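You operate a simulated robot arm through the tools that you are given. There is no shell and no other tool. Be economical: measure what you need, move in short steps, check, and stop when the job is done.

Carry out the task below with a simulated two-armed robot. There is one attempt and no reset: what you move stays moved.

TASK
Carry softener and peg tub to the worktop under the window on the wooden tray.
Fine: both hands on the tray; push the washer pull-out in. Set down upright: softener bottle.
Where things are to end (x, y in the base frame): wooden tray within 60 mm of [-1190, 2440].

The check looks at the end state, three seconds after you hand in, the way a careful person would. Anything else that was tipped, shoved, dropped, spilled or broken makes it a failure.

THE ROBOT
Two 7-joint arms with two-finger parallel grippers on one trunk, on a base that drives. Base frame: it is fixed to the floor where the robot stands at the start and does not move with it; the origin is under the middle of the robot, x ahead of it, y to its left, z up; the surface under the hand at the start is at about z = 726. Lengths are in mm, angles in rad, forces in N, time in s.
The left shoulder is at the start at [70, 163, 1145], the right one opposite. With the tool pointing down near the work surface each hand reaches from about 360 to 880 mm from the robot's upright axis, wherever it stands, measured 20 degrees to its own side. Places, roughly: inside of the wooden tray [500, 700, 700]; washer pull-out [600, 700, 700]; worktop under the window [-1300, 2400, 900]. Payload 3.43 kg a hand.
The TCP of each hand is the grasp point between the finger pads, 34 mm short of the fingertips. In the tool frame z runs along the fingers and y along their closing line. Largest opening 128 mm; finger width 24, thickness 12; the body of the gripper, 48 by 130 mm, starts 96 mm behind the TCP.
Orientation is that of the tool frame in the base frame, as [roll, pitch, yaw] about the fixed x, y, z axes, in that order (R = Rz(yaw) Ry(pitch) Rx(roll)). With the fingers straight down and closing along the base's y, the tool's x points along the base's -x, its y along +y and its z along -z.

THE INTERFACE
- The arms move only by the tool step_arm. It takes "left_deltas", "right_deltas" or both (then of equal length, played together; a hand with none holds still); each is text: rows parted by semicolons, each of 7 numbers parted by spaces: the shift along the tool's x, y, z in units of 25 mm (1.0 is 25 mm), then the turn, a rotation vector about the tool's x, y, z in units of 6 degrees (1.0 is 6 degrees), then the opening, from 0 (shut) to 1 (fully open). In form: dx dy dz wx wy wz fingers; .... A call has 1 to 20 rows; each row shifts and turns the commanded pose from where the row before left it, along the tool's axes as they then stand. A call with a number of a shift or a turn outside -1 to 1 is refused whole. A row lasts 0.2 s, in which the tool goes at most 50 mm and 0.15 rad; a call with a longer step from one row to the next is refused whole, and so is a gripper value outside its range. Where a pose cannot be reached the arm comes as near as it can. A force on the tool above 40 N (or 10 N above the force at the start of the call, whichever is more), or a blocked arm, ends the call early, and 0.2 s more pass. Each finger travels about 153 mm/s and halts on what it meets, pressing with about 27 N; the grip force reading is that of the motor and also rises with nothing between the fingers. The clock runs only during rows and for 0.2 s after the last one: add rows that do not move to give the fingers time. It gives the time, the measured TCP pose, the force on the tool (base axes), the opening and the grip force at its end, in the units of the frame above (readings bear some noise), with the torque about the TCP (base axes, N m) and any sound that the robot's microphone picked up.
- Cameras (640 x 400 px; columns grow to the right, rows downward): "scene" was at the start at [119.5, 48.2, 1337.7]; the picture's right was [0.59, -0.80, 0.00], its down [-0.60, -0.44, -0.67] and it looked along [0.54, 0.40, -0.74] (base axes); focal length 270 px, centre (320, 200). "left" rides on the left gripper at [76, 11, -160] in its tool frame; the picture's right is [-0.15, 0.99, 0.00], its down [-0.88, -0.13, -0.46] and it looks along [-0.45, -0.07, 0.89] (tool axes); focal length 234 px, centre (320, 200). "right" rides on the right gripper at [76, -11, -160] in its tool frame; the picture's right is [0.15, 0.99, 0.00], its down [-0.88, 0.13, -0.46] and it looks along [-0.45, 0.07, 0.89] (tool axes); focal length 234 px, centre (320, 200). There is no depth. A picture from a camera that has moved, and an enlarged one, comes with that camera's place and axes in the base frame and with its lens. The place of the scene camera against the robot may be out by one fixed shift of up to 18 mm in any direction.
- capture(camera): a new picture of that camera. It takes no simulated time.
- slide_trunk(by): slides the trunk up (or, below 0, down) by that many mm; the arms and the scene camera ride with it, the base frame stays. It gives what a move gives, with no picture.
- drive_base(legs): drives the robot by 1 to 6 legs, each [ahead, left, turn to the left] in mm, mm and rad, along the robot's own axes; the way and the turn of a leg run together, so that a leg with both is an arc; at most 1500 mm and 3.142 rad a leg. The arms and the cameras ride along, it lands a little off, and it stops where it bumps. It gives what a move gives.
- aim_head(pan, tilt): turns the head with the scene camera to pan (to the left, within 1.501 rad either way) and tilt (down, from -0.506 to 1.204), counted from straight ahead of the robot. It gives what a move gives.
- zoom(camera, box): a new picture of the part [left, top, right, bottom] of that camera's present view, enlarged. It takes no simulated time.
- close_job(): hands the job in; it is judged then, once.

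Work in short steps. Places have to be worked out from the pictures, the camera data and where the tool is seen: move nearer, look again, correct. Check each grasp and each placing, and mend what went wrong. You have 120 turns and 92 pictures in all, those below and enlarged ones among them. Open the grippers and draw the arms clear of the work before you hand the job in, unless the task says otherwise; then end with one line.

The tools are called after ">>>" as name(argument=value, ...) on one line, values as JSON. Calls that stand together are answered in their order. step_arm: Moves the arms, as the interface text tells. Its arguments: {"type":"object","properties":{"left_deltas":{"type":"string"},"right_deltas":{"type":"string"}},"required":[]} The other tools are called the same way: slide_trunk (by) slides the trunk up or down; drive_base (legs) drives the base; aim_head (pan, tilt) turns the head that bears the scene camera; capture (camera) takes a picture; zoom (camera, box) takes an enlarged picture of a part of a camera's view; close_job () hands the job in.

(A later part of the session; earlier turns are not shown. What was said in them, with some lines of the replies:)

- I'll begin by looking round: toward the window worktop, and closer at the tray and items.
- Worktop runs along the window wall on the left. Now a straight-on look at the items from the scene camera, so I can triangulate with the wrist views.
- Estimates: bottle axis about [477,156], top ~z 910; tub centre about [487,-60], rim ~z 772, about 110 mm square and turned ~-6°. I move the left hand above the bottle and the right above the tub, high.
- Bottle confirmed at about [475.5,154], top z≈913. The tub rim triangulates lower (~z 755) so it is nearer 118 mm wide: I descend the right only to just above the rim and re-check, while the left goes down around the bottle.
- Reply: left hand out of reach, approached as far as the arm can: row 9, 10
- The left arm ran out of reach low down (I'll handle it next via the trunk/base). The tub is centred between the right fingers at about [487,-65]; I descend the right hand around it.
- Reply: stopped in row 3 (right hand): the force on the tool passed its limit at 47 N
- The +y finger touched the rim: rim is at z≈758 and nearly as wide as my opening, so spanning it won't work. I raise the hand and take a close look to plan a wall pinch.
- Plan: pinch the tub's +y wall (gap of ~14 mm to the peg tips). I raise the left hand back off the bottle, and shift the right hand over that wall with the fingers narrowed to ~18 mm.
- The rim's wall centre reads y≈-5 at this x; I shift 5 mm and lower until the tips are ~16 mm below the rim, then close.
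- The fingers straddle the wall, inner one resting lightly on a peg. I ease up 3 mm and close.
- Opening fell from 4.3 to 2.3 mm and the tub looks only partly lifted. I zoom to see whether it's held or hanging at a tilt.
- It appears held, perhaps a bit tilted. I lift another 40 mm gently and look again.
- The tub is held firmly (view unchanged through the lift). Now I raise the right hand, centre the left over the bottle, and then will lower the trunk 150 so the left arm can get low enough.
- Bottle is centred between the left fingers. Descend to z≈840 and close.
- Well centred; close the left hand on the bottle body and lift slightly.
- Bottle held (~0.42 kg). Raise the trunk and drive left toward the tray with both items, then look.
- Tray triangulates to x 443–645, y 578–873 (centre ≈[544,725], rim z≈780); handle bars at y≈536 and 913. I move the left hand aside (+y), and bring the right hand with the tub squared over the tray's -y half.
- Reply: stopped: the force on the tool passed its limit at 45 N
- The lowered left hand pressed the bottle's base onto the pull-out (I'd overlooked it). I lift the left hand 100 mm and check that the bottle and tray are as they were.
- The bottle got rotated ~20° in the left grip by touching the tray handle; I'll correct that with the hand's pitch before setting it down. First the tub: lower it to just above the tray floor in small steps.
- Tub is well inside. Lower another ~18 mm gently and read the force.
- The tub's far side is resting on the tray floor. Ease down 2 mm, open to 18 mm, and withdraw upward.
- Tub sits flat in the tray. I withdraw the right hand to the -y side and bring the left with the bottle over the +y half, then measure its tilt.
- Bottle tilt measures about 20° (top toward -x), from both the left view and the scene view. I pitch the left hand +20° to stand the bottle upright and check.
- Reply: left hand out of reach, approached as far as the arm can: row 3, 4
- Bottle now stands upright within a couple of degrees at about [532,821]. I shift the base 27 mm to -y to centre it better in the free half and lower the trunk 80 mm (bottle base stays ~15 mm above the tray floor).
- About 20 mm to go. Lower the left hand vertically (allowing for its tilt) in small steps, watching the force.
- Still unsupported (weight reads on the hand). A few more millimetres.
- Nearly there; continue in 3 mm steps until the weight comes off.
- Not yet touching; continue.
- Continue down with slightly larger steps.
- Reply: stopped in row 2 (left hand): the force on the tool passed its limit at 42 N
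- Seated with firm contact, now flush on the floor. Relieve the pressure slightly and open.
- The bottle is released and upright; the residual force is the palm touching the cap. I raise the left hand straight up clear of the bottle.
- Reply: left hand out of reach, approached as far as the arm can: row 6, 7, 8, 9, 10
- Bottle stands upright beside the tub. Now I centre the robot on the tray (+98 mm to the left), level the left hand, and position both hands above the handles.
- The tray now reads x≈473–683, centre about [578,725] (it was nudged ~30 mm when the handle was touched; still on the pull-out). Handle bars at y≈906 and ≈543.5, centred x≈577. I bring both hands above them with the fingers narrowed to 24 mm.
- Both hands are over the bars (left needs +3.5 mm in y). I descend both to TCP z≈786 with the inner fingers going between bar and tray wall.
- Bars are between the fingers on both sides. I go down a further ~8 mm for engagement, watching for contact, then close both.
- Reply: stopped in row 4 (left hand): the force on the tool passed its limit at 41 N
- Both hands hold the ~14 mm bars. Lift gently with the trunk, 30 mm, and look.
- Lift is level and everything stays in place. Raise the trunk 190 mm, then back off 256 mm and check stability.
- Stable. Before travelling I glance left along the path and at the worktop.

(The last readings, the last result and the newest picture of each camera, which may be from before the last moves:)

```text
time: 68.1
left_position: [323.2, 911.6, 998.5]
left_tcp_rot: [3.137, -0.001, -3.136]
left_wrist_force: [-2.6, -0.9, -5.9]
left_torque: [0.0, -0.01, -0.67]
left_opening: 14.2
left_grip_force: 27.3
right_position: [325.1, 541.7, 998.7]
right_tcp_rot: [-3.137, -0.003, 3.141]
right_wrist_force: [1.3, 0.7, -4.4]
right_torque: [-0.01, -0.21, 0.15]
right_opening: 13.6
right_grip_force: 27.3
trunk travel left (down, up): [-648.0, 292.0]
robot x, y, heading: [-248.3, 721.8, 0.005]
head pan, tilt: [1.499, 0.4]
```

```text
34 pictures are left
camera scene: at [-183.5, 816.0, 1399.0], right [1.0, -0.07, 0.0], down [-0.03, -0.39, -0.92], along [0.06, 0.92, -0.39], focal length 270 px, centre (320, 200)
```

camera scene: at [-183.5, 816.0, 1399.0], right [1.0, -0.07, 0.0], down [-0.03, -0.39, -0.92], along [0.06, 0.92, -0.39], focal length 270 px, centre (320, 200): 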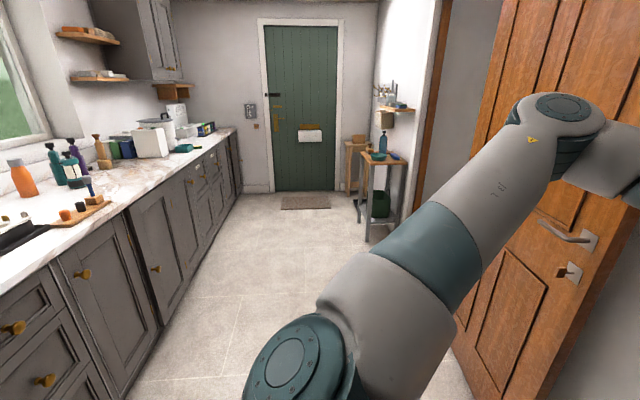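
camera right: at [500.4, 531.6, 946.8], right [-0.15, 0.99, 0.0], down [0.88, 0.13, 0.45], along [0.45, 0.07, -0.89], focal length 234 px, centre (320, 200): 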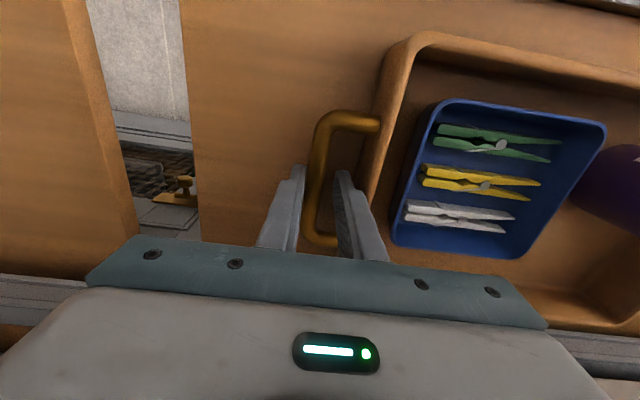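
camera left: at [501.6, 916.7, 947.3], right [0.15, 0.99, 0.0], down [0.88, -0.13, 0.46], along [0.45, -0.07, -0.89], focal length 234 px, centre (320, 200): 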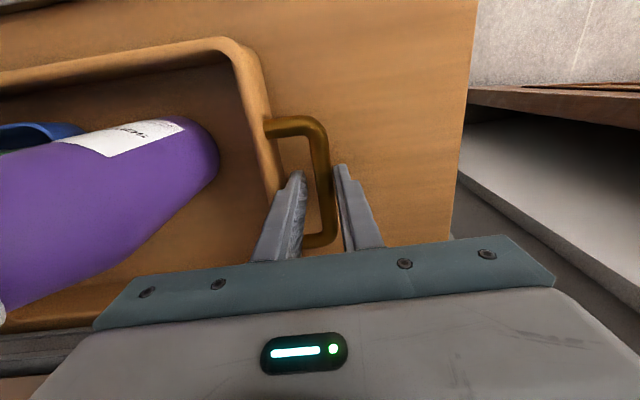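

The target patch of worktop is clear (nearest items end around y≈2110 and start at ≈2880). The door stays at x≥600, clear of my sweep. Drive left along the aisle.

>>> drive_base(legs=[[-40, 860, 0], [0, 860, 0]])

>>> aim_head(pan=0.15, tilt=0.8)

>>> capture(camera="scene")

```text
time: 76.8
left_position: [278.6, 2632.6, 997.6]
left_tcp_rot: [3.137, -0.002, -3.134]
left_wrist_force: [-1.5, 1.7, -5.6]
left_torque: [0.01, -0.07, -0.66]
left_opening: 14.0
left_grip_force: 27.2
right_position: [278.9, 2262.2, 998.7]
right_tcp_rot: [-3.135, -0.003, 3.141]
right_wrist_force: [0.3, -0.3, -4.8]
right_torque: [0.0, -0.13, 0.12]
right_opening: 13.3
right_grip_force: 27.3
trunk travel left (down, up): [-648.0, 292.0]
robot x, y, heading: [-290.1, 2440.5, 0.002]
head pan, tilt: [1.499, 0.4]
```

```text
time: 78.3
left_position: [278.1, 2631.9, 997.6]
left_tcp_rot: [3.137, 0.0, -3.135]
left_wrist_force: [-1.0, -1.1, -6.7]
left_torque: [0.02, 0.04, -0.62]
left_opening: 13.9
left_grip_force: 27.2
right_position: [280.3, 2262.3, 997.9]
right_tcp_rot: [-3.138, -0.003, 3.141]
right_wrist_force: [1.3, 0.6, -5.0]
right_torque: [-0.02, -0.26, 0.16]
right_opening: 13.6
right_grip_force: 27.2
trunk travel left (down, up): [-648.0, 292.0]
robot x, y, heading: [-292.3, 2439.8, 0.004]
head pan, tilt: [0.15, 0.799]
```

```text
33 pictures are left
camera scene: at [-154.9, 2456.8, 1363.9], right [0.15, -0.99, 0.0], down [-0.71, -0.11, -0.7], along [0.69, 0.11, -0.72], focal length 270 px, centre (320, 200)
```

scene: 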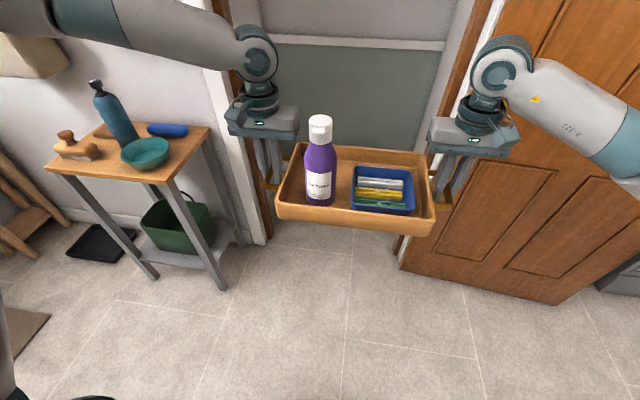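

Load is steady. The washstand corner is ~870+ mm from my turning centre and my sweep radius is ~710. Move 60 mm forward for symmetry, then turn left half-way.

>>> drive_base(legs=[[60, 0, 0], [0, 0, 1.57]])

>>> aim_head(pan=1.0, tilt=0.5)

>>> capture(camera="scene")

```text
time: 83.2
left_position: [-430.5, 3011.2, 997.0]
left_tcp_rot: [3.137, -0.003, -1.552]
left_wrist_force: [1.0, -0.9, -6.4]
left_torque: [0.06, -0.01, -0.69]
left_opening: 14.1
left_grip_force: 27.1
right_position: [-60.5, 3017.3, 998.4]
right_tcp_rot: [-3.137, -0.004, -1.556]
right_wrist_force: [-0.4, 1.6, -5.4]
right_torque: [0.12, -0.01, 0.16]
right_opening: 13.7
right_grip_force: 27.2
trunk travel left (down, up): [-648.0, 292.0]
robot x, y, heading: [-233.5, 2444.7, 1.587]
head pan, tilt: [0.15, 0.799]
```

```text
time: 84.3
left_position: [-430.1, 3010.6, 998.1]
left_tcp_rot: [3.136, -0.001, -1.55]
left_wrist_force: [1.4, -1.6, -6.2]
left_torque: [-0.04, 0.04, -0.68]
left_opening: 13.9
left_grip_force: 26.8
right_position: [-60.1, 3016.9, 998.7]
right_tcp_rot: [-3.136, -0.004, -1.555]
right_wrist_force: [-1.4, 0.9, -4.8]
right_torque: [0.26, 0.03, 0.2]
right_opening: 13.8
right_grip_force: 27.0
trunk travel left (down, up): [-648.0, 292.0]
robot x, y, heading: [-229.7, 2445.2, 1.587]
head pan, tilt: [1.0, 0.499]
```

```text
32 pictures are left
camera scene: at [-305.0, 2543.7, 1389.8], right [0.52, 0.85, 0.0], down [0.41, -0.25, -0.88], along [-0.75, 0.46, -0.48], focal length 270 px, centre (320, 200)
```

scene: 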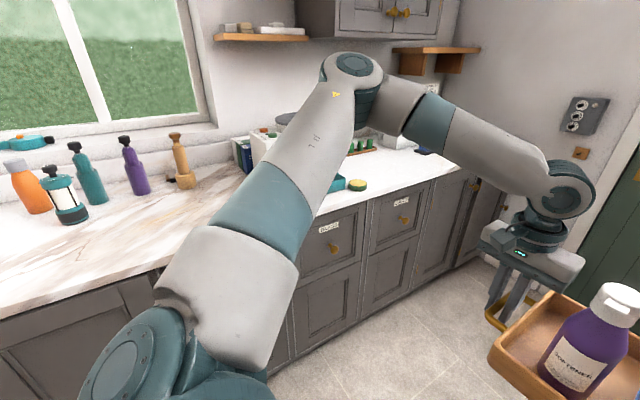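

Clear all round (elbow well short of cupboards). Finish the turn to face the worktop.

>>> drive_base(legs=[[0, 0, 1.554]])

>>> aim_head(pan=0.0, tilt=0.6)

>>> capture(camera="scene")

```text
time: 88.5
left_position: [-804.3, 2259.0, 998.4]
left_tcp_rot: [3.135, -0.001, -0.004]
left_wrist_force: [1.4, 1.4, -6.4]
left_torque: [0.02, 0.07, -0.66]
left_opening: 13.8
left_grip_force: 27.4
right_position: [-801.3, 2628.4, 998.9]
right_tcp_rot: [-3.137, -0.005, -0.01]
right_wrist_force: [-0.7, -1.1, -5.3]
right_torque: [0.01, 0.11, 0.25]
right_opening: 13.5
right_grip_force: 27.1
trunk travel left (down, up): [-648.0, 292.0]
robot x, y, heading: [-231.0, 2442.4, 3.131]
head pan, tilt: [1.0, 0.499]
```

```text
time: 89.8
left_position: [-802.8, 2259.5, 998.0]
left_tcp_rot: [3.135, -0.002, -0.002]
left_wrist_force: [1.3, 0.9, -6.9]
left_torque: [0.01, -0.06, -0.63]
left_opening: 13.9
left_grip_force: 27.6
right_position: [-801.6, 2630.0, 999.3]
right_tcp_rot: [-3.136, -0.004, -0.01]
right_wrist_force: [-1.6, -2.3, -4.6]
right_torque: [0.01, 0.22, 0.21]
right_opening: 13.5
right_grip_force: 26.9
trunk travel left (down, up): [-648.0, 292.0]
robot x, y, heading: [-232.7, 2444.4, 3.138]
head pan, tilt: [0.0, 0.6]
```

```text
31 pictures are left
camera scene: at [-366.4, 2444.9, 1380.7], right [0.0, 1.0, 0.0], down [0.57, 0.0, -0.82], along [-0.82, 0.0, -0.57], focal length 270 px, centre (320, 200)
```

scene: 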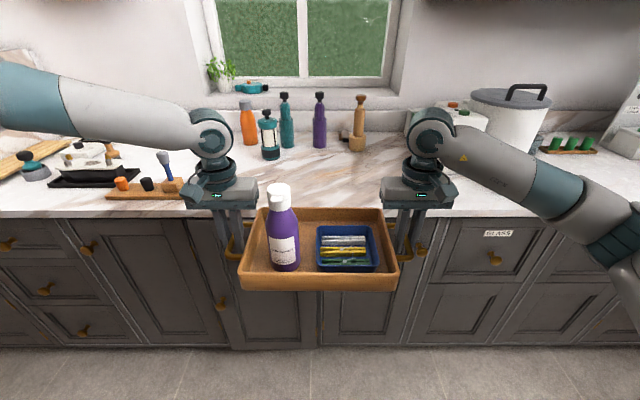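

Facing the worktop; top ≈z 905, edge ≈x -990. Items stand at the back around x≈-1340, so I aim the tray centre at x≈-1168 for clearance. Drive ahead 365 mm.

>>> drive_base(legs=[[365, 0, 0]])

>>> aim_head(pan=0.0, tilt=0.75)

>>> capture(camera="scene")

>>> capture(camera="left")

```text
time: 92.1
left_position: [-1166.2, 2262.1, 998.1]
left_tcp_rot: [3.138, -0.001, -0.004]
left_wrist_force: [1.5, 2.0, -5.4]
left_torque: [0.03, 0.08, -0.66]
left_opening: 14.0
left_grip_force: 27.1
right_position: [-1162.4, 2632.6, 999.3]
right_tcp_rot: [-3.137, -0.005, -0.009]
right_wrist_force: [-1.6, -1.2, -5.0]
right_torque: [0.03, 0.1, 0.21]
right_opening: 13.5
right_grip_force: 27.2
trunk travel left (down, up): [-648.0, 292.0]
robot x, y, heading: [-589.6, 2444.1, 3.135]
head pan, tilt: [0.0, 0.6]
```

```text
time: 92.8
left_position: [-1167.0, 2261.6, 997.7]
left_tcp_rot: [3.138, -0.005, -0.006]
left_wrist_force: [0.7, 1.5, -6.6]
left_torque: [0.03, 0.01, -0.68]
left_opening: 14.1
left_grip_force: 26.7
right_position: [-1163.8, 2633.2, 998.5]
right_tcp_rot: [-3.137, -0.004, -0.01]
right_wrist_force: [-0.4, -1.7, -5.8]
right_torque: [0.02, 0.13, 0.25]
right_opening: 13.5
right_grip_force: 27.4
trunk travel left (down, up): [-648.0, 292.0]
robot x, y, heading: [-597.6, 2447.3, 3.129]
head pan, tilt: [0.0, 0.75]
```

```text
30 pictures are left
camera scene: at [-723.1, 2447.6, 1367.8], right [0.01, 1.0, 0.0], down [0.68, -0.01, -0.73], along [-0.73, 0.01, -0.68], focal length 270 px, centre (320, 200)
```

scene: 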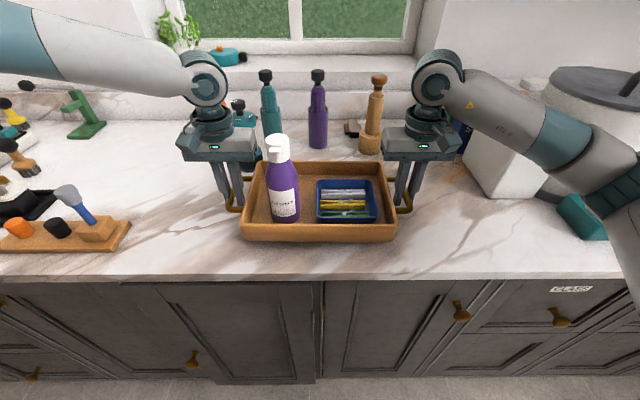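

```text
29 pictures are left
camera left: at [-1091.6, 2250.5, 1157.8], right [-0.15, -0.99, 0.01], down [-0.88, 0.14, 0.45], along [-0.45, 0.06, -0.89], focal length 234 px, centre (320, 200)
```

left: 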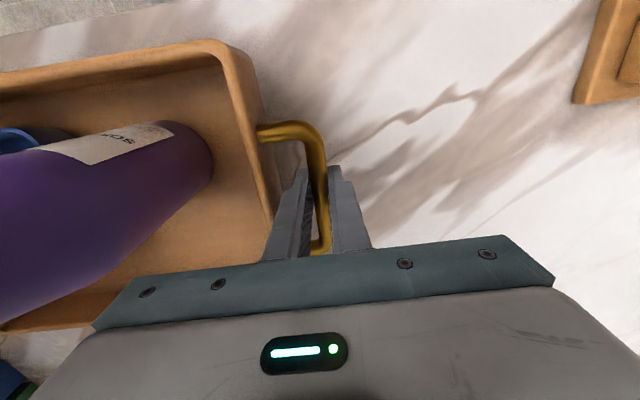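

All clear. Lower with the trunk: 45 mm first, then small steps.

>>> slide_trunk(by=-45)

>>> slide_trunk(by=-6)

>>> capture(camera="scene")

```text
time: 93.7
left_position: [-1165.7, 2262.6, 957.8]
left_tcp_rot: [3.139, 0.004, -0.006]
left_wrist_force: [-7.4, -2.6, 20.2]
left_torque: [-0.01, 0.16, -0.63]
left_opening: 14.2
left_grip_force: 27.0
right_position: [-1161.7, 2632.5, 958.0]
right_tcp_rot: [-3.137, 0.002, -0.012]
right_wrist_force: [-5.5, 1.7, 17.6]
right_torque: [0.0, 0.34, 0.17]
right_opening: 13.8
right_grip_force: 26.6
trunk travel left (down, up): [-603.0, 337.0]
robot x, y, heading: [-594.1, 2443.5, 3.133]
head pan, tilt: [0.0, 0.75]
```

```text
time: 94.1
left_position: [-1164.1, 2263.5, 954.2]
left_tcp_rot: [3.139, 0.007, -0.007]
left_wrist_force: [4.4, -2.0, 10.2]
left_torque: [0.36, -0.23, -0.64]
left_opening: 14.0
left_grip_force: 26.8
right_position: [-1161.5, 2632.8, 954.1]
right_tcp_rot: [-3.137, 0.003, -0.011]
right_wrist_force: [4.0, 2.5, 9.4]
right_torque: [-0.24, -0.37, 0.19]
right_opening: 13.4
right_grip_force: 26.7
trunk travel left (down, up): [-599.0, 341.0]
robot x, y, heading: [-594.3, 2451.0, 3.134]
head pan, tilt: [0.0, 0.75]
stopped: the force on the tool passed its limit at 44 N (the readings are from after the stop); the commanded pose is now the measured one
```

```text
28 pictures are left
camera scene: at [-718.2, 2447.4, 1318.7], right [0.01, 1.0, 0.0], down [0.68, -0.01, -0.73], along [-0.73, 0.01, -0.68], focal length 270 px, centre (320, 200)
```

scene: 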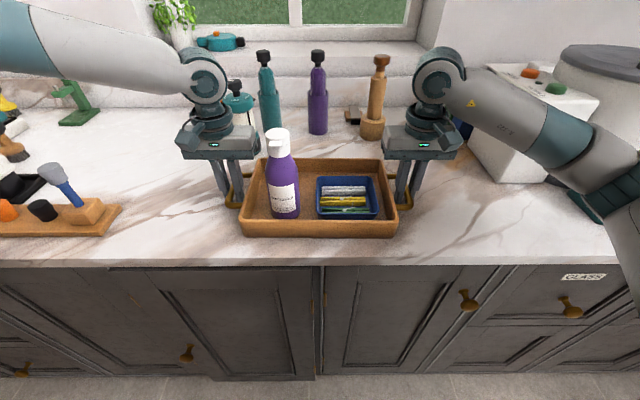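

The tray is on the worktop (contact on both hands). Open both hands to 24 mm and check.

>>> step_arm(left_deltas="0 0 0 0 0 0 0.14;0 0 0 0 0 0 0.18;0 0 0 0 0 0 0.18", right_deltas="0 0 0 0 0 0 0.14;0 0 0 0 0 0 0.18;0 0 0 0 0 0 0.18")

>>> capture(camera="left")

>>> capture(camera="right")

```text
time: 94.9
left_position: [-1165.1, 2263.0, 953.8]
left_tcp_rot: [3.136, 0.007, -0.005]
left_wrist_force: [6.1, -11.8, 15.4]
left_torque: [-0.2, -0.42, -0.2]
left_opening: 16.3
left_grip_force: 0.1
right_position: [-1161.3, 2632.8, 954.3]
right_tcp_rot: [-3.137, 0.002, -0.012]
right_wrist_force: [-0.1, 8.9, 11.2]
right_torque: [0.14, -0.12, 0.12]
right_opening: 18.5
right_grip_force: 0.0
trunk travel left (down, up): [-599.0, 341.0]
robot x, y, heading: [-592.6, 2447.6, 3.135]
head pan, tilt: [0.0, 0.75]
```

```text
27 pictures are left
camera left: at [-1088.3, 2249.9, 1113.6], right [-0.15, -0.99, 0.01], down [-0.88, 0.14, 0.46], along [-0.46, 0.06, -0.89], focal length 234 px, centre (320, 200)
```

left: 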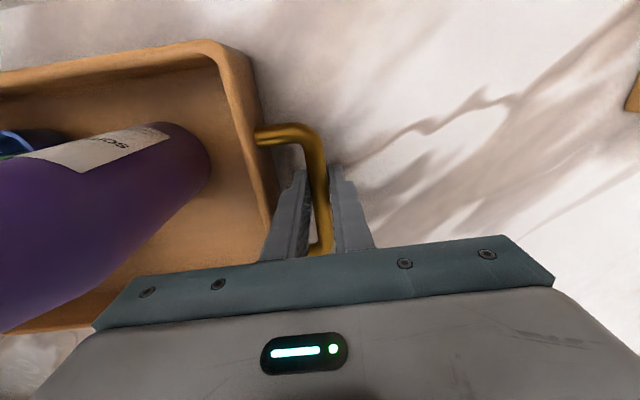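

```text
26 pictures are left
camera right: at [-1085.7, 2642.0, 1115.0], right [0.13, -0.99, -0.01], down [-0.88, -0.12, 0.46], along [-0.46, -0.06, -0.89], focal length 234 px, centre (320, 200)
```

right: 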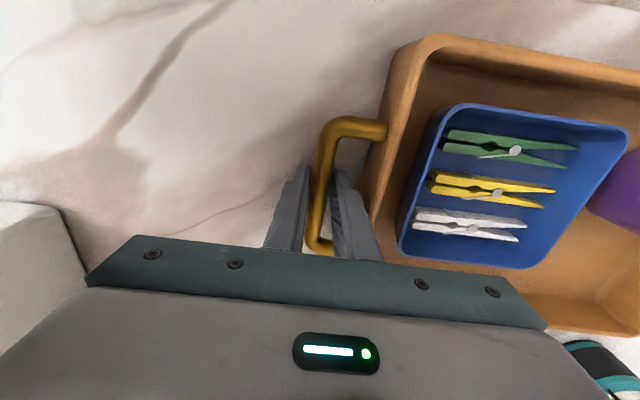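

The inner fingers are snug against the tray walls and tips touch the worktop. I ease up 2 mm and outward 2 mm with a 17 mm opening to unload, before withdrawing.

>>> step_arm(left_deltas="0 0.08 -0.08 0 0 0 0.135;0 0 0 0 0 0 0.135", right_deltas="0 -0.07 -0.08 0 0 0 0.145;0 0 0 0 0 0 0.145")

```text
time: 95.5
left_position: [-1166.7, 2261.7, 954.3]
left_tcp_rot: [3.137, 0.005, -0.004]
left_wrist_force: [2.7, -0.5, 3.5]
left_torque: [0.14, -0.25, -0.1]
left_opening: 17.6
left_grip_force: 0.4
right_position: [-1163.6, 2635.0, 953.2]
right_tcp_rot: [-3.134, 0.001, -0.011]
right_wrist_force: [0.2, 0.7, -0.4]
right_torque: [0.01, 0.01, -0.04]
right_opening: 18.5
right_grip_force: 0.1
trunk travel left (down, up): [-599.0, 341.0]
robot x, y, heading: [-595.3, 2442.7, 3.135]
head pan, tilt: [0.0, 0.75]
```

Forces are nearly zero. Withdraw upward slowly 40 mm.

>>> step_arm(left_deltas="0 0 -0.2 0 0 0 0.135;0 0 -0.2 0 0 0 0.135;0 0 -0.3 0 0 0 0.135;0 0 -0.4 0 0 0 0.135;0 0 -0.5 0 0 0 0.135", right_deltas="0 0 -0.2 0 0 0 0.145;0 0 -0.2 0 0 0 0.145;0 0 -0.3 0 0 0 0.145;0 0 -0.4 0 0 0 0.145;0 0 -0.5 0 0 0 0.145")

>>> capture(camera="scene")

```text
time: 96.7
left_position: [-1167.7, 2261.2, 995.6]
left_tcp_rot: [3.138, 0.004, -0.005]
left_wrist_force: [-1.6, -0.3, -0.4]
left_torque: [0.0, 0.0, -0.02]
left_opening: 17.5
left_grip_force: 0.0
right_position: [-1164.0, 2636.4, 994.2]
right_tcp_rot: [-3.137, 0.001, -0.011]
right_wrist_force: [0.2, 0.0, 0.8]
right_torque: [0.0, 0.0, -0.02]
right_opening: 18.5
right_grip_force: 0.1
trunk travel left (down, up): [-599.0, 341.0]
robot x, y, heading: [-591.9, 2445.1, 3.137]
head pan, tilt: [0.0, 0.75]
```

```text
25 pictures are left
camera scene: at [-721.1, 2447.5, 1319.0], right [0.01, 1.0, 0.0], down [0.68, -0.01, -0.73], along [-0.73, 0.01, -0.68], focal length 270 px, centre (320, 200)
```

scene: 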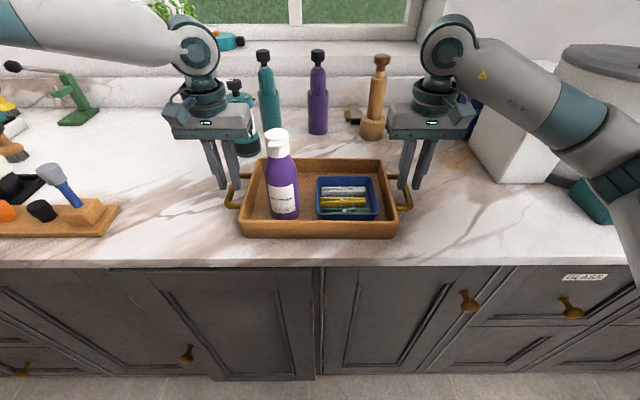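

Tray sits at about [-1165,2448] with bottle upright and tub in place. Raise clear, then back away and turn to return to the washer pull-out.

>>> slide_trunk(by=120)

>>> drive_base(legs=[[-365, 0, 0]])

>>> capture(camera="scene")

```text
time: 98.2
left_position: [-1166.6, 2260.8, 1113.5]
left_tcp_rot: [3.138, 0.004, -0.005]
left_wrist_force: [-1.1, 0.3, 0.5]
left_torque: [0.04, 0.0, 0.01]
left_opening: 17.5
left_grip_force: 0.0
right_position: [-1164.7, 2635.4, 1114.5]
right_tcp_rot: [-3.137, -0.002, -0.012]
right_wrist_force: [0.5, -0.1, -0.2]
right_torque: [0.0, -0.01, 0.01]
right_opening: 18.7
right_grip_force: 0.1
trunk travel left (down, up): [-719.0, 221.0]
robot x, y, heading: [-590.5, 2449.5, 3.135]
head pan, tilt: [0.0, 0.75]
```

```text
time: 100.6
left_position: [-800.3, 2259.1, 1114.3]
left_tcp_rot: [3.136, 0.003, -0.009]
left_wrist_force: [-0.6, -0.3, 0.7]
left_torque: [-0.01, -0.03, -0.01]
left_opening: 17.4
left_grip_force: 0.2
right_position: [-796.6, 2633.9, 1114.7]
right_tcp_rot: [-3.137, -0.001, -0.014]
right_wrist_force: [-0.1, 0.6, 0.1]
right_torque: [-0.02, -0.04, 0.03]
right_opening: 18.6
right_grip_force: 0.0
trunk travel left (down, up): [-719.0, 221.0]
robot x, y, heading: [-227.6, 2441.8, 3.134]
head pan, tilt: [0.0, 0.75]
```

```text
24 pictures are left
camera scene: at [-354.0, 2444.7, 1438.8], right [0.01, 1.0, 0.0], down [0.68, -0.01, -0.73], along [-0.73, 0.01, -0.68], focal length 270 px, centre (320, 200)
```

scene: 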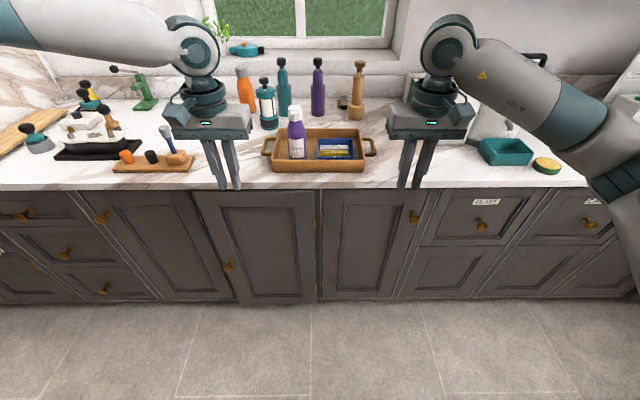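

Good. Turn back and return along the aisle to the washer pull-out.

>>> drive_base(legs=[[0, 0, -1.567], [0, 0, -1.567], [-40, -860, 0], [0, -860, 0]])

>>> aim_head(pan=0.0, tilt=0.85)

>>> capture(camera="scene")

```text
time: 116.9
left_position: [319.7, 911.8, 1113.8]
left_tcp_rot: [3.137, 0.005, -3.133]
left_wrist_force: [-0.1, 0.5, -0.7]
left_torque: [-0.02, 0.02, 0.01]
left_opening: 17.0
left_grip_force: 0.1
right_position: [319.9, 538.4, 1114.2]
right_tcp_rot: [-3.136, 0.001, -3.142]
right_wrist_force: [-1.1, -0.5, 0.4]
right_torque: [-0.01, 0.02, -0.01]
right_opening: 18.3
right_grip_force: 0.0
trunk travel left (down, up): [-719.0, 221.0]
robot x, y, heading: [-249.5, 718.7, 0.007]
head pan, tilt: [0.0, 0.75]
```

```text
time: 117.6
left_position: [318.6, 911.1, 1114.5]
left_tcp_rot: [3.137, 0.005, -3.135]
left_wrist_force: [-0.3, -0.6, 0.1]
left_torque: [0.0, -0.02, 0.0]
left_opening: 17.3
left_grip_force: 0.0
right_position: [319.2, 536.5, 1114.4]
right_tcp_rot: [-3.137, 0.0, -3.141]
right_wrist_force: [-0.7, -0.2, -0.3]
right_torque: [-0.02, -0.02, -0.01]
right_opening: 18.6
right_grip_force: 0.1
trunk travel left (down, up): [-719.0, 221.0]
robot x, y, heading: [-248.6, 721.2, 0.002]
head pan, tilt: [0.0, 0.85]
```

```text
23 pictures are left
camera scene: at [-116.8, 722.1, 1430.9], right [0.0, -1.0, 0.0], down [-0.75, 0.0, -0.66], along [0.66, 0.0, -0.75], focal length 270 px, centre (320, 200)
```

scene: 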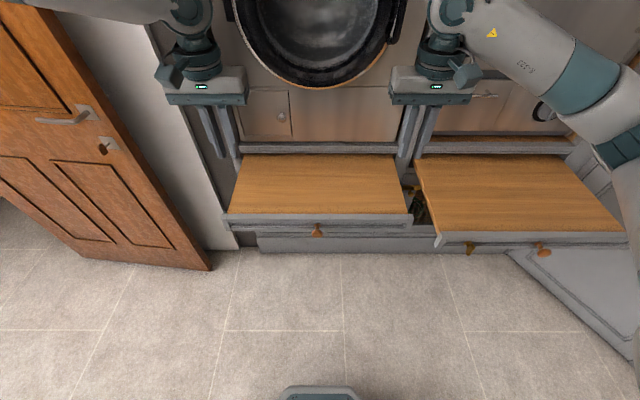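

The washer pull-out is empty, front face near x≈440, y 423–1028. I lower the trunk, pull the hands back, close the fingers and tilt the tips forward for pushing; then look at the front panel.

>>> slide_trunk(by=-300)

>>> step_arm(left_deltas="1 0 0 0 0 0 0;1 0 0 0 0 0 0;1 0 0 0 0 0 0;1 0 0 0 0 0 0;0 0 0 0 -1 0 0;0 0 0 0 -1 0 0;0 0 0 0 -1 0 0;0 0 0 0 -1 0 0", right_deltas="1 0 0 0 0 0 0;1 0 0 0 0 0 0;1 0 0 0 0 0 0;1 0 0 0 0 0 0;0 0 0 0 -1 0 0;0 0 0 0 -1 0 0;0 0 0 0 -1 0 0;0 0 0 0 -1 0 0")

>>> drive_base(legs=[[100, 0, 0]])

>>> capture(camera="scene")

>>> capture(camera="left")

```text
time: 120.6
left_position: [318.9, 911.0, 814.5]
left_tcp_rot: [3.138, 0.004, -3.134]
left_wrist_force: [-0.2, -0.4, -0.2]
left_torque: [0.0, -0.02, -0.02]
left_opening: 17.7
left_grip_force: 0.1
right_position: [319.8, 537.1, 814.2]
right_tcp_rot: [-3.137, 0.0, -3.141]
right_wrist_force: [0.6, -0.5, 0.1]
right_torque: [-0.01, 0.0, 0.0]
right_opening: 18.7
right_grip_force: 0.2
trunk travel left (down, up): [-419.0, 521.0]
robot x, y, heading: [-256.0, 720.3, 0.002]
head pan, tilt: [0.0, 0.85]
```

```text
time: 122.4
left_position: [219.4, 911.6, 815.2]
left_tcp_rot: [3.138, 0.423, -3.137]
left_wrist_force: [0.1, -0.3, -0.5]
left_torque: [0.0, 0.02, -0.01]
left_opening: 0.0
left_grip_force: 27.1
right_position: [220.3, 536.9, 814.5]
right_tcp_rot: [-3.135, 0.422, -3.139]
right_wrist_force: [0.6, 0.0, 0.5]
right_torque: [0.03, 0.0, -0.02]
right_opening: 0.0
right_grip_force: 27.3
trunk travel left (down, up): [-419.0, 521.0]
robot x, y, heading: [-248.9, 721.5, 0.002]
head pan, tilt: [0.0, 0.85]
```

```text
time: 123.5
left_position: [319.6, 911.5, 813.3]
left_tcp_rot: [3.136, 0.421, -3.138]
left_wrist_force: [0.3, 0.0, 0.0]
left_torque: [0.0, -0.02, -0.03]
left_opening: 0.0
left_grip_force: 27.2
right_position: [321.4, 539.0, 814.4]
right_tcp_rot: [-3.136, 0.418, -3.14]
right_wrist_force: [0.9, 0.1, 0.2]
right_torque: [0.04, 0.06, 0.0]
right_opening: 0.0
right_grip_force: 27.0
trunk travel left (down, up): [-419.0, 521.0]
robot x, y, heading: [-152.0, 722.5, 0.006]
head pan, tilt: [0.0, 0.85]
```

```text
22 pictures are left
camera scene: at [-15.9, 722.9, 1130.7], right [0.0, -1.0, 0.0], down [-0.75, 0.0, -0.66], along [0.66, 0.0, -0.75], focal length 270 px, centre (320, 200)
```

scene: 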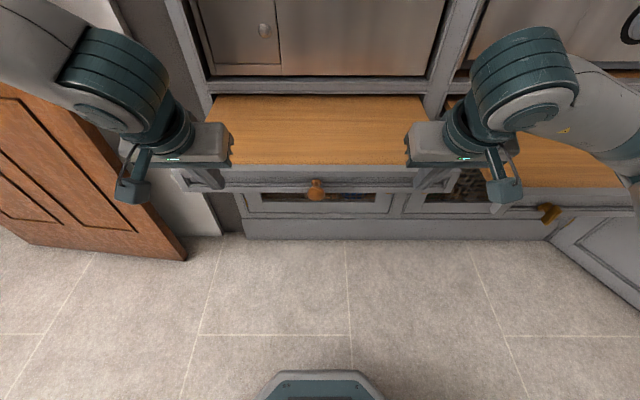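

```text
21 pictures are left
camera left: at [185.6, 920.1, 927.8], right [0.13, 0.99, 0.06], down [0.62, -0.13, 0.78], along [0.78, -0.06, -0.63], focal length 234 px, centre (320, 200)
```

left: 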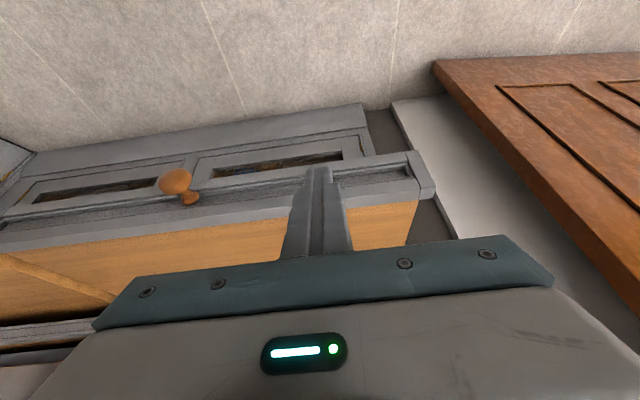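

Front panel spans roughly z 680–745 at x≈435. Lower the trunk 72 mm so the fingertip corners meet it at z≈715, and drive up close.

>>> slide_trunk(by=-72)

>>> drive_base(legs=[[65, 4, 0]])

>>> capture(camera="left")

>>> capture(camera="right")

```text
time: 124.6
left_position: [319.4, 911.3, 741.7]
left_tcp_rot: [3.136, 0.422, -3.136]
left_wrist_force: [0.1, 0.8, -0.3]
left_torque: [0.01, 0.0, 0.0]
left_opening: 0.0
left_grip_force: 27.1
right_position: [318.8, 536.6, 743.2]
right_tcp_rot: [-3.136, 0.422, -3.139]
right_wrist_force: [-0.3, 0.8, 0.3]
right_torque: [-0.01, 0.01, 0.02]
right_opening: 0.2
right_grip_force: 26.8
trunk travel left (down, up): [-347.0, 593.0]
robot x, y, heading: [-153.8, 719.6, -0.002]
head pan, tilt: [0.0, 0.85]
```

```text
time: 125.6
left_position: [386.3, 916.3, 740.3]
left_tcp_rot: [3.136, 0.42, -3.136]
left_wrist_force: [0.3, 0.1, 0.1]
left_torque: [-0.01, 0.06, 0.01]
left_opening: 0.1
left_grip_force: 26.8
right_position: [384.8, 541.7, 741.6]
right_tcp_rot: [-3.136, 0.418, -3.138]
right_wrist_force: [0.3, 0.3, -0.1]
right_torque: [0.03, 0.0, 0.01]
right_opening: 0.1
right_grip_force: 26.5
trunk travel left (down, up): [-347.0, 593.0]
robot x, y, heading: [-87.3, 724.1, 0.004]
head pan, tilt: [0.0, 0.85]
```

```text
20 pictures are left
camera left: at [250.1, 924.4, 855.8], right [0.13, 0.99, 0.06], down [0.62, -0.13, 0.78], along [0.78, -0.06, -0.63], focal length 234 px, centre (320, 200)
```

left: 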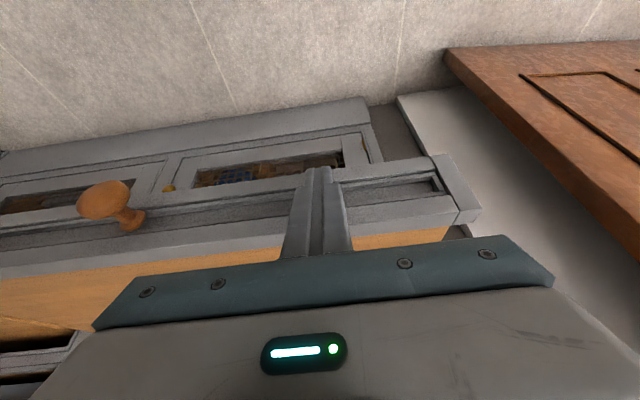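

```text
19 pictures are left
camera right: at [250.2, 530.8, 858.7], right [-0.13, 0.99, -0.06], down [0.62, 0.13, 0.77], along [0.77, 0.06, -0.63], focal length 234 px, centre (320, 200)
```

right: 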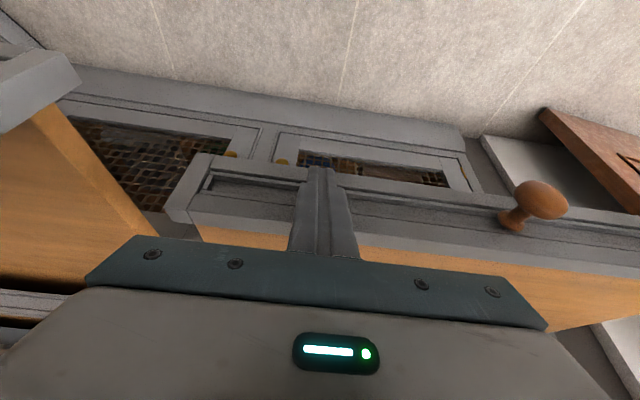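

Fingertips face the middle of the panel on both sides of the knob. Push forward in 12 mm steps.

>>> step_arm(left_deltas="-0.439 0 0.195 0 0 0 0;-0.439 0 0.195 0 0 0 0;-0.439 0 0.195 0 0 0 0;-0.439 0 0.195 0 0 0 0;-0.439 0 0.195 0 0 0 0;-0.439 0 0.195 0 0 0 0;-0.439 0 0.195 0 0 0 0;-0.439 0 0.195 0 0 0 0;-0.439 0 0.195 0 0 0 0;-0.439 0 0.195 0 0 0 0", right_deltas="-0.439 0 0.195 0 0 0 0;-0.439 0 0.195 0 0 0 0;-0.439 0 0.195 0 0 0 0;-0.439 0 0.195 0 0 0 0;-0.439 0 0.195 0 0 0 0;-0.439 0 0.195 0 0 0 0;-0.439 0 0.195 0 0 0 0;-0.439 0 0.195 0 0 0 0;-0.439 0 0.195 0 0 0 0;-0.439 0 0.195 0 0 0 0")

>>> capture(camera="scene")

```text
time: 127.8
left_position: [504.4, 916.4, 741.6]
left_tcp_rot: [3.136, 0.422, -3.138]
left_wrist_force: [0.7, -0.1, 0.0]
left_torque: [-0.03, 0.02, 0.01]
left_opening: 0.0
left_grip_force: 26.8
right_position: [506.0, 541.9, 743.0]
right_tcp_rot: [-3.137, 0.42, -3.141]
right_wrist_force: [0.6, -0.1, 0.2]
right_torque: [-0.02, 0.01, -0.01]
right_opening: 0.1
right_grip_force: 26.9
trunk travel left (down, up): [-347.0, 593.0]
robot x, y, heading: [-83.7, 729.8, 0.006]
head pan, tilt: [0.0, 0.85]
```

```text
18 pictures are left
camera scene: at [47.8, 727.2, 1058.8], right [0.0, -1.0, 0.0], down [-0.75, 0.0, -0.66], along [0.66, 0.0, -0.75], focal length 270 px, centre (320, 200)
```

scene: 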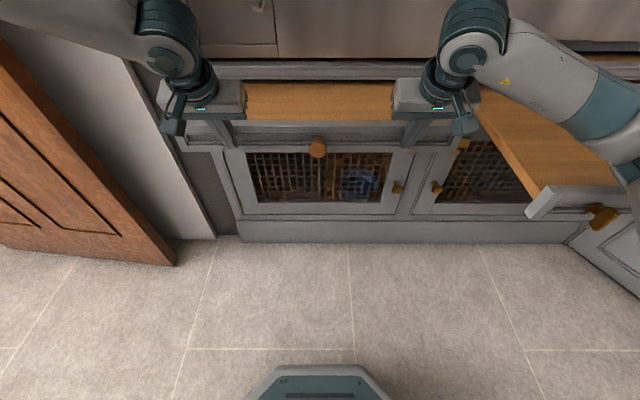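

It glides in with little force. Continue.

>>> step_arm(left_deltas="-0.439 0 0.195 0 0 0 0;-0.439 0 0.195 0 0 0 0;-0.439 0 0.195 0 0 0 0;-0.439 0 0.195 0 0 0 0;-0.439 0 0.195 0 0 0 0;-0.439 0 0.195 0 0 0 0;-0.439 0 0.195 0 0 0 0;-0.439 0 0.195 0 0 0 0;-0.439 0 0.195 0 0 0 0;-0.439 0 0.195 0 0 0 0", right_deltas="-0.439 0 0.195 0 0 0 0;-0.439 0 0.195 0 0 0 0;-0.439 0 0.195 0 0 0 0;-0.439 0 0.195 0 0 0 0;-0.439 0 0.195 0 0 0 0;-0.439 0 0.195 0 0 0 0;-0.439 0 0.195 0 0 0 0;-0.439 0 0.195 0 0 0 0;-0.439 0 0.195 0 0 0 0;-0.439 0 0.195 0 0 0 0")

>>> capture(camera="scene")

```text
time: 130.0
left_position: [626.3, 917.4, 741.2]
left_tcp_rot: [3.136, 0.423, -3.138]
left_wrist_force: [-0.3, 0.6, 0.3]
left_torque: [0.01, 0.0, -0.02]
left_opening: 0.0
left_grip_force: 27.3
right_position: [626.4, 541.5, 743.2]
right_tcp_rot: [-3.137, 0.42, -3.138]
right_wrist_force: [0.8, 0.1, -0.3]
right_torque: [0.01, -0.01, -0.02]
right_opening: 0.0
right_grip_force: 26.6
trunk travel left (down, up): [-347.0, 593.0]
robot x, y, heading: [-88.0, 727.5, 0.002]
head pan, tilt: [0.0, 0.85]
```

```text
17 pictures are left
camera scene: at [47.9, 727.3, 1058.8], right [0.0, -1.0, 0.0], down [-0.75, 0.0, -0.66], along [0.66, 0.0, -0.75], focal length 270 px, centre (320, 200)
```

scene: 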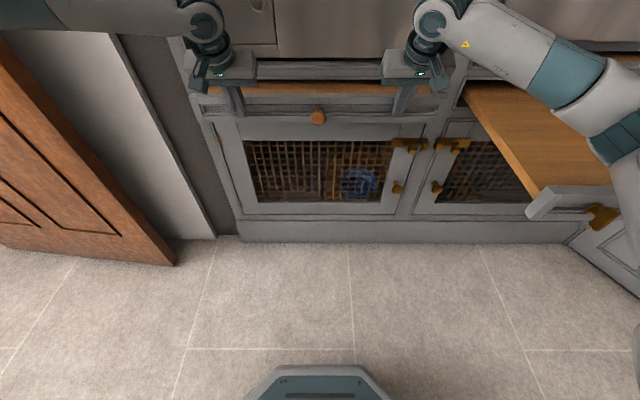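

A little of the board still shows; continue until it meets its stop.

>>> step_arm(left_deltas="-0.36 0 0.16 0 0 0 0;-0.36 0 0.16 0 0 0 0;-0.36 0 0.16 0 0 0 0;-0.36 0 0.16 0 0 0 0;-0.36 0 0.16 0 0 0 0;-0.36 0 0.16 0 0 0 0;-0.36 0 0.16 0 0 0 0;-0.36 0 0.16 0 0 0 0", right_deltas="-0.36 0 0.16 0 0 0 0;-0.36 0 0.16 0 0 0 0;-0.36 0 0.16 0 0 0 0;-0.36 0 0.16 0 0 0 0;-0.36 0 0.16 0 0 0 0;-0.36 0 0.16 0 0 0 0;-0.36 0 0.16 0 0 0 0;-0.36 0 0.16 0 0 0 0")

>>> capture(camera="scene")

```text
time: 131.8
left_position: [674.4, 949.2, 749.0]
left_tcp_rot: [3.139, 0.423, -3.137]
left_wrist_force: [-0.4, -0.5, 0.3]
left_torque: [0.0, 0.01, 0.0]
left_opening: 0.0
left_grip_force: 26.8
left hand out of reach, approached as far as the arm can: row 2, 3, 4, 5, 6, 7, 8
right_position: [704.7, 541.1, 742.6]
right_tcp_rot: [-3.136, 0.42, 3.141]
right_wrist_force: [0.3, -0.9, -0.4]
right_torque: [-0.04, 0.02, -0.02]
right_opening: 0.0
right_grip_force: 27.0
trunk travel left (down, up): [-347.0, 593.0]
robot x, y, heading: [-88.4, 723.4, 0.007]
head pan, tilt: [0.0, 0.85]
```

```text
16 pictures are left
camera scene: at [47.7, 727.2, 1058.9], right [0.0, -1.0, 0.0], down [-0.75, 0.0, -0.66], along [0.66, 0.0, -0.75], focal length 270 px, centre (320, 200)
```

scene: 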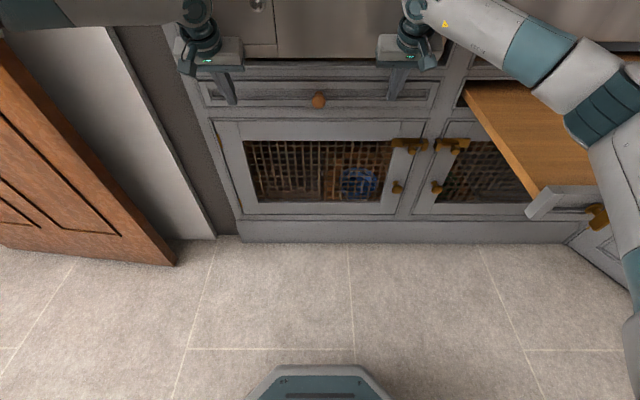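

The board is now hidden. I zoom to see if the front is flush.

>>> zoom(camera="scene", box=[180, 40, 480, 130])

>>> capture(camera="right")

```text
2.13 times, centred on (330, 85) of scene
camera zoom: at [47.7, 727.2, 1058.9], right [0.0, -1.0, 0.0], down [-0.75, 0.0, -0.66], along [0.66, 0.0, -0.75], focal length 577 px, centre (299, 445)
```

zoom: 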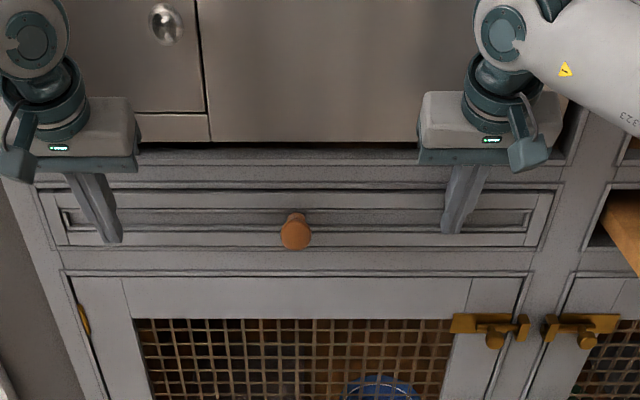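

```text
14 pictures are left
camera right: at [569.3, 530.6, 860.0], right [-0.13, 0.99, -0.07], down [0.62, 0.13, 0.78], along [0.78, 0.06, -0.63], focal length 234 px, centre (320, 200)
```

right: 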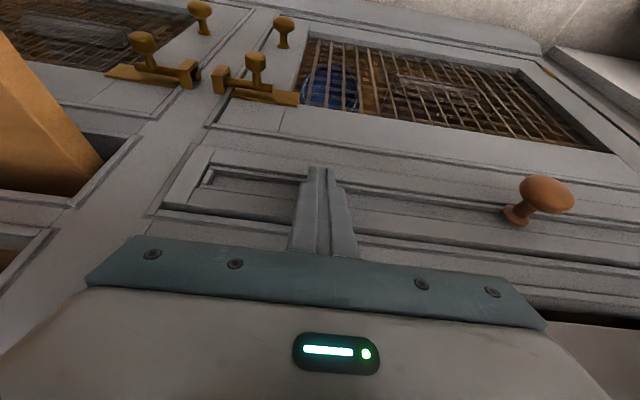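

It looks about flush, but no stop force was felt. I push a little more with the right hand in small steps until resisted.

>>> step_arm(right_deltas="-0.22 0 0.098 0 0 0 0;-0.22 0 0.098 0 0 0 0;-0.22 0 0.098 0 0 0 0;-0.22 0 0.098 0 0 0 0;-0.22 0 0.098 0 0 0 0")

>>> zoom(camera="scene", box=[180, 40, 480, 130])

```text
time: 132.6
left_position: [671.9, 947.0, 748.7]
left_tcp_rot: [3.14, 0.426, -3.137]
left_wrist_force: [0.8, -0.1, 0.7]
left_torque: [-0.01, -0.03, -0.03]
left_opening: 0.0
left_grip_force: 26.8
right_position: [713.5, 542.4, 742.4]
right_tcp_rot: [-3.136, 0.409, -3.136]
right_wrist_force: [-17.6, -0.3, 6.2]
right_torque: [-0.05, 0.28, 0.01]
right_opening: 0.2
right_grip_force: 26.9
trunk travel left (down, up): [-347.0, 593.0]
robot x, y, heading: [-87.7, 726.2, 0.006]
head pan, tilt: [0.0, 0.85]
stopped in row 3 (right hand): the force on the tool passed its limit at 48 N (the readings are from after the stop); the commanded pose is now the measured one
```

```text
2.13 times, centred on (330, 85) of scene
camera zoom: at [44.5, 727.1, 1059.3], right [0.0, -1.0, 0.0], down [-0.75, 0.0, -0.66], along [0.66, 0.0, -0.75], focal length 577 px, centre (299, 445)
```

zoom: 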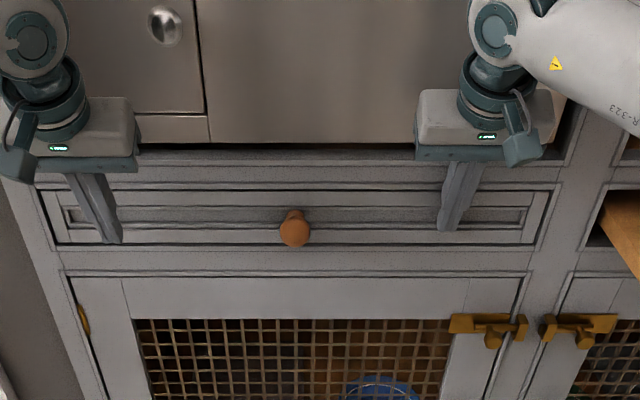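

Stop reached: the washer pull-out is fully in. Draw straight back, open the grippers, and raise.

>>> drive_base(legs=[[-350, 0, 0]])

>>> step_arm(left_deltas="0 0 0 0 0 0 0.5;0 0 0 0 0 0 0.5;0 0 0 0 0 0 0.5", right_deltas="0 0 0 0 0 0 0.5;0 0 0 0 0 0 0.5;0 0 0 0 0 0 0.5")

>>> slide_trunk(by=250)

>>> capture(camera="scene")

>>> aim_head(pan=1.5, tilt=0.3)

>>> capture(camera="scene")

```text
time: 134.9
left_position: [320.2, 949.2, 747.7]
left_tcp_rot: [3.138, 0.425, -3.136]
left_wrist_force: [0.1, -0.9, -1.1]
left_torque: [0.03, -0.02, 0.0]
left_opening: 0.0
left_grip_force: 27.5
right_position: [365.2, 542.7, 740.5]
right_tcp_rot: [-3.136, 0.409, -3.136]
right_wrist_force: [-0.4, 0.3, 0.3]
right_torque: [0.0, -0.02, 0.0]
right_opening: 0.0
right_grip_force: 27.2
trunk travel left (down, up): [-347.0, 593.0]
robot x, y, heading: [-442.0, 721.8, 0.005]
head pan, tilt: [0.0, 0.85]
```

```text
time: 135.7
left_position: [320.9, 949.4, 748.6]
left_tcp_rot: [3.139, 0.422, -3.137]
left_wrist_force: [-0.6, 0.2, -0.7]
left_torque: [-0.01, -0.01, -0.02]
left_opening: 64.0
left_grip_force: 0.0
right_position: [364.8, 543.1, 740.7]
right_tcp_rot: [-3.135, 0.41, -3.136]
right_wrist_force: [-0.1, 0.8, -0.1]
right_torque: [-0.01, 0.03, 0.0]
right_opening: 64.0
right_grip_force: 0.0
trunk travel left (down, up): [-347.0, 593.0]
robot x, y, heading: [-435.7, 720.0, 0.002]
head pan, tilt: [0.0, 0.85]
```

```text
time: 138.2
left_position: [321.9, 949.3, 997.2]
left_tcp_rot: [3.139, 0.424, -3.136]
left_wrist_force: [0.0, 0.1, 0.0]
left_torque: [-0.01, 0.01, 0.02]
left_opening: 64.1
left_grip_force: 0.1
right_position: [365.0, 542.9, 989.3]
right_tcp_rot: [-3.137, 0.406, -3.135]
right_wrist_force: [-0.3, 0.4, 0.2]
right_torque: [0.0, -0.01, 0.0]
right_opening: 64.1
right_grip_force: 0.0
trunk travel left (down, up): [-597.0, 343.0]
robot x, y, heading: [-436.9, 723.6, 0.008]
head pan, tilt: [0.0, 0.85]
```

```text
12 pictures are left
camera scene: at [-304.2, 726.0, 1308.8], right [0.0, -1.0, 0.0], down [-0.75, 0.0, -0.66], along [0.66, 0.0, -0.75], focal length 270 px, centre (320, 200)
```

scene: 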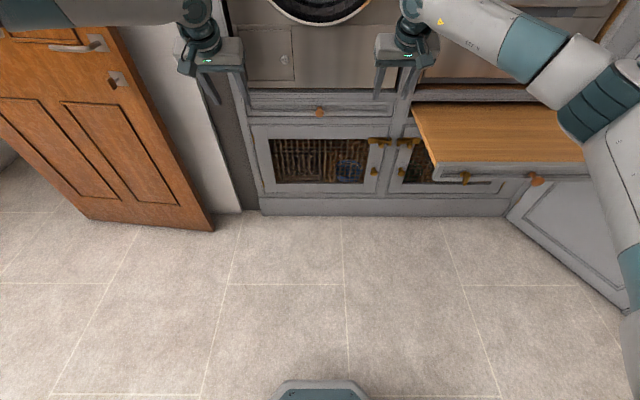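

```text
time: 139.8
left_position: [321.8, 950.0, 998.2]
left_tcp_rot: [3.138, 0.422, -3.135]
left_wrist_force: [-0.1, 0.2, 0.0]
left_torque: [0.0, 0.01, -0.01]
left_opening: 64.0
left_grip_force: 0.0
right_position: [366.4, 542.4, 989.1]
right_tcp_rot: [-3.135, 0.408, -3.134]
right_wrist_force: [0.3, -0.4, 0.3]
right_torque: [0.01, 0.01, -0.01]
right_opening: 63.8
right_grip_force: 0.1
trunk travel left (down, up): [-597.0, 343.0]
robot x, y, heading: [-440.7, 725.5, 0.007]
head pan, tilt: [1.499, 0.3]
```

```text
11 pictures are left
camera scene: at [-376.2, 818.8, 1357.2], right [1.0, -0.07, 0.0], down [-0.02, -0.3, -0.96], along [0.06, 0.95, -0.3], focal length 270 px, centre (320, 200)
```

scene: 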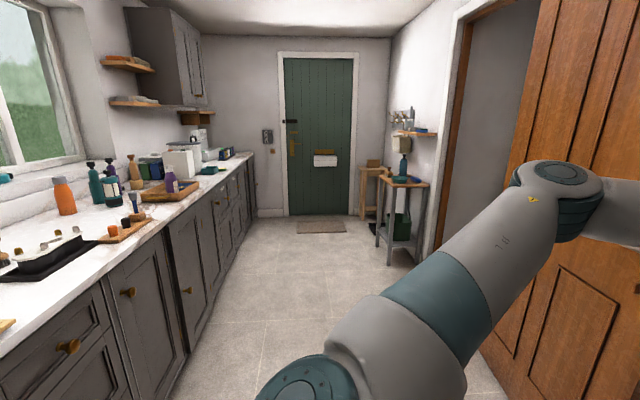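

The softener bottle stands upright in the tray on the worktop, the tub is beside it, the washer pull-out is shut, and both hands are open and clear. Handing in.

>>> close_job()

```text
The job is handed in.
```

I carried the softener and peg tub to the worktop under the window on the wooden tray, with both hands on the tray, then pushed the washer pull-out in to its stop. I estimate the tray's centre is at about [-1165, 2448], inside the 60 mm tolerance. The bottle is upright in the tray with the tub beside it. While I was setting the tub in, the bottle pressed on the tray's handle, tilting in my grip and sliding the tray about 30 mm; I straightened the bottle before setting it down, and nothing fell or spilled.
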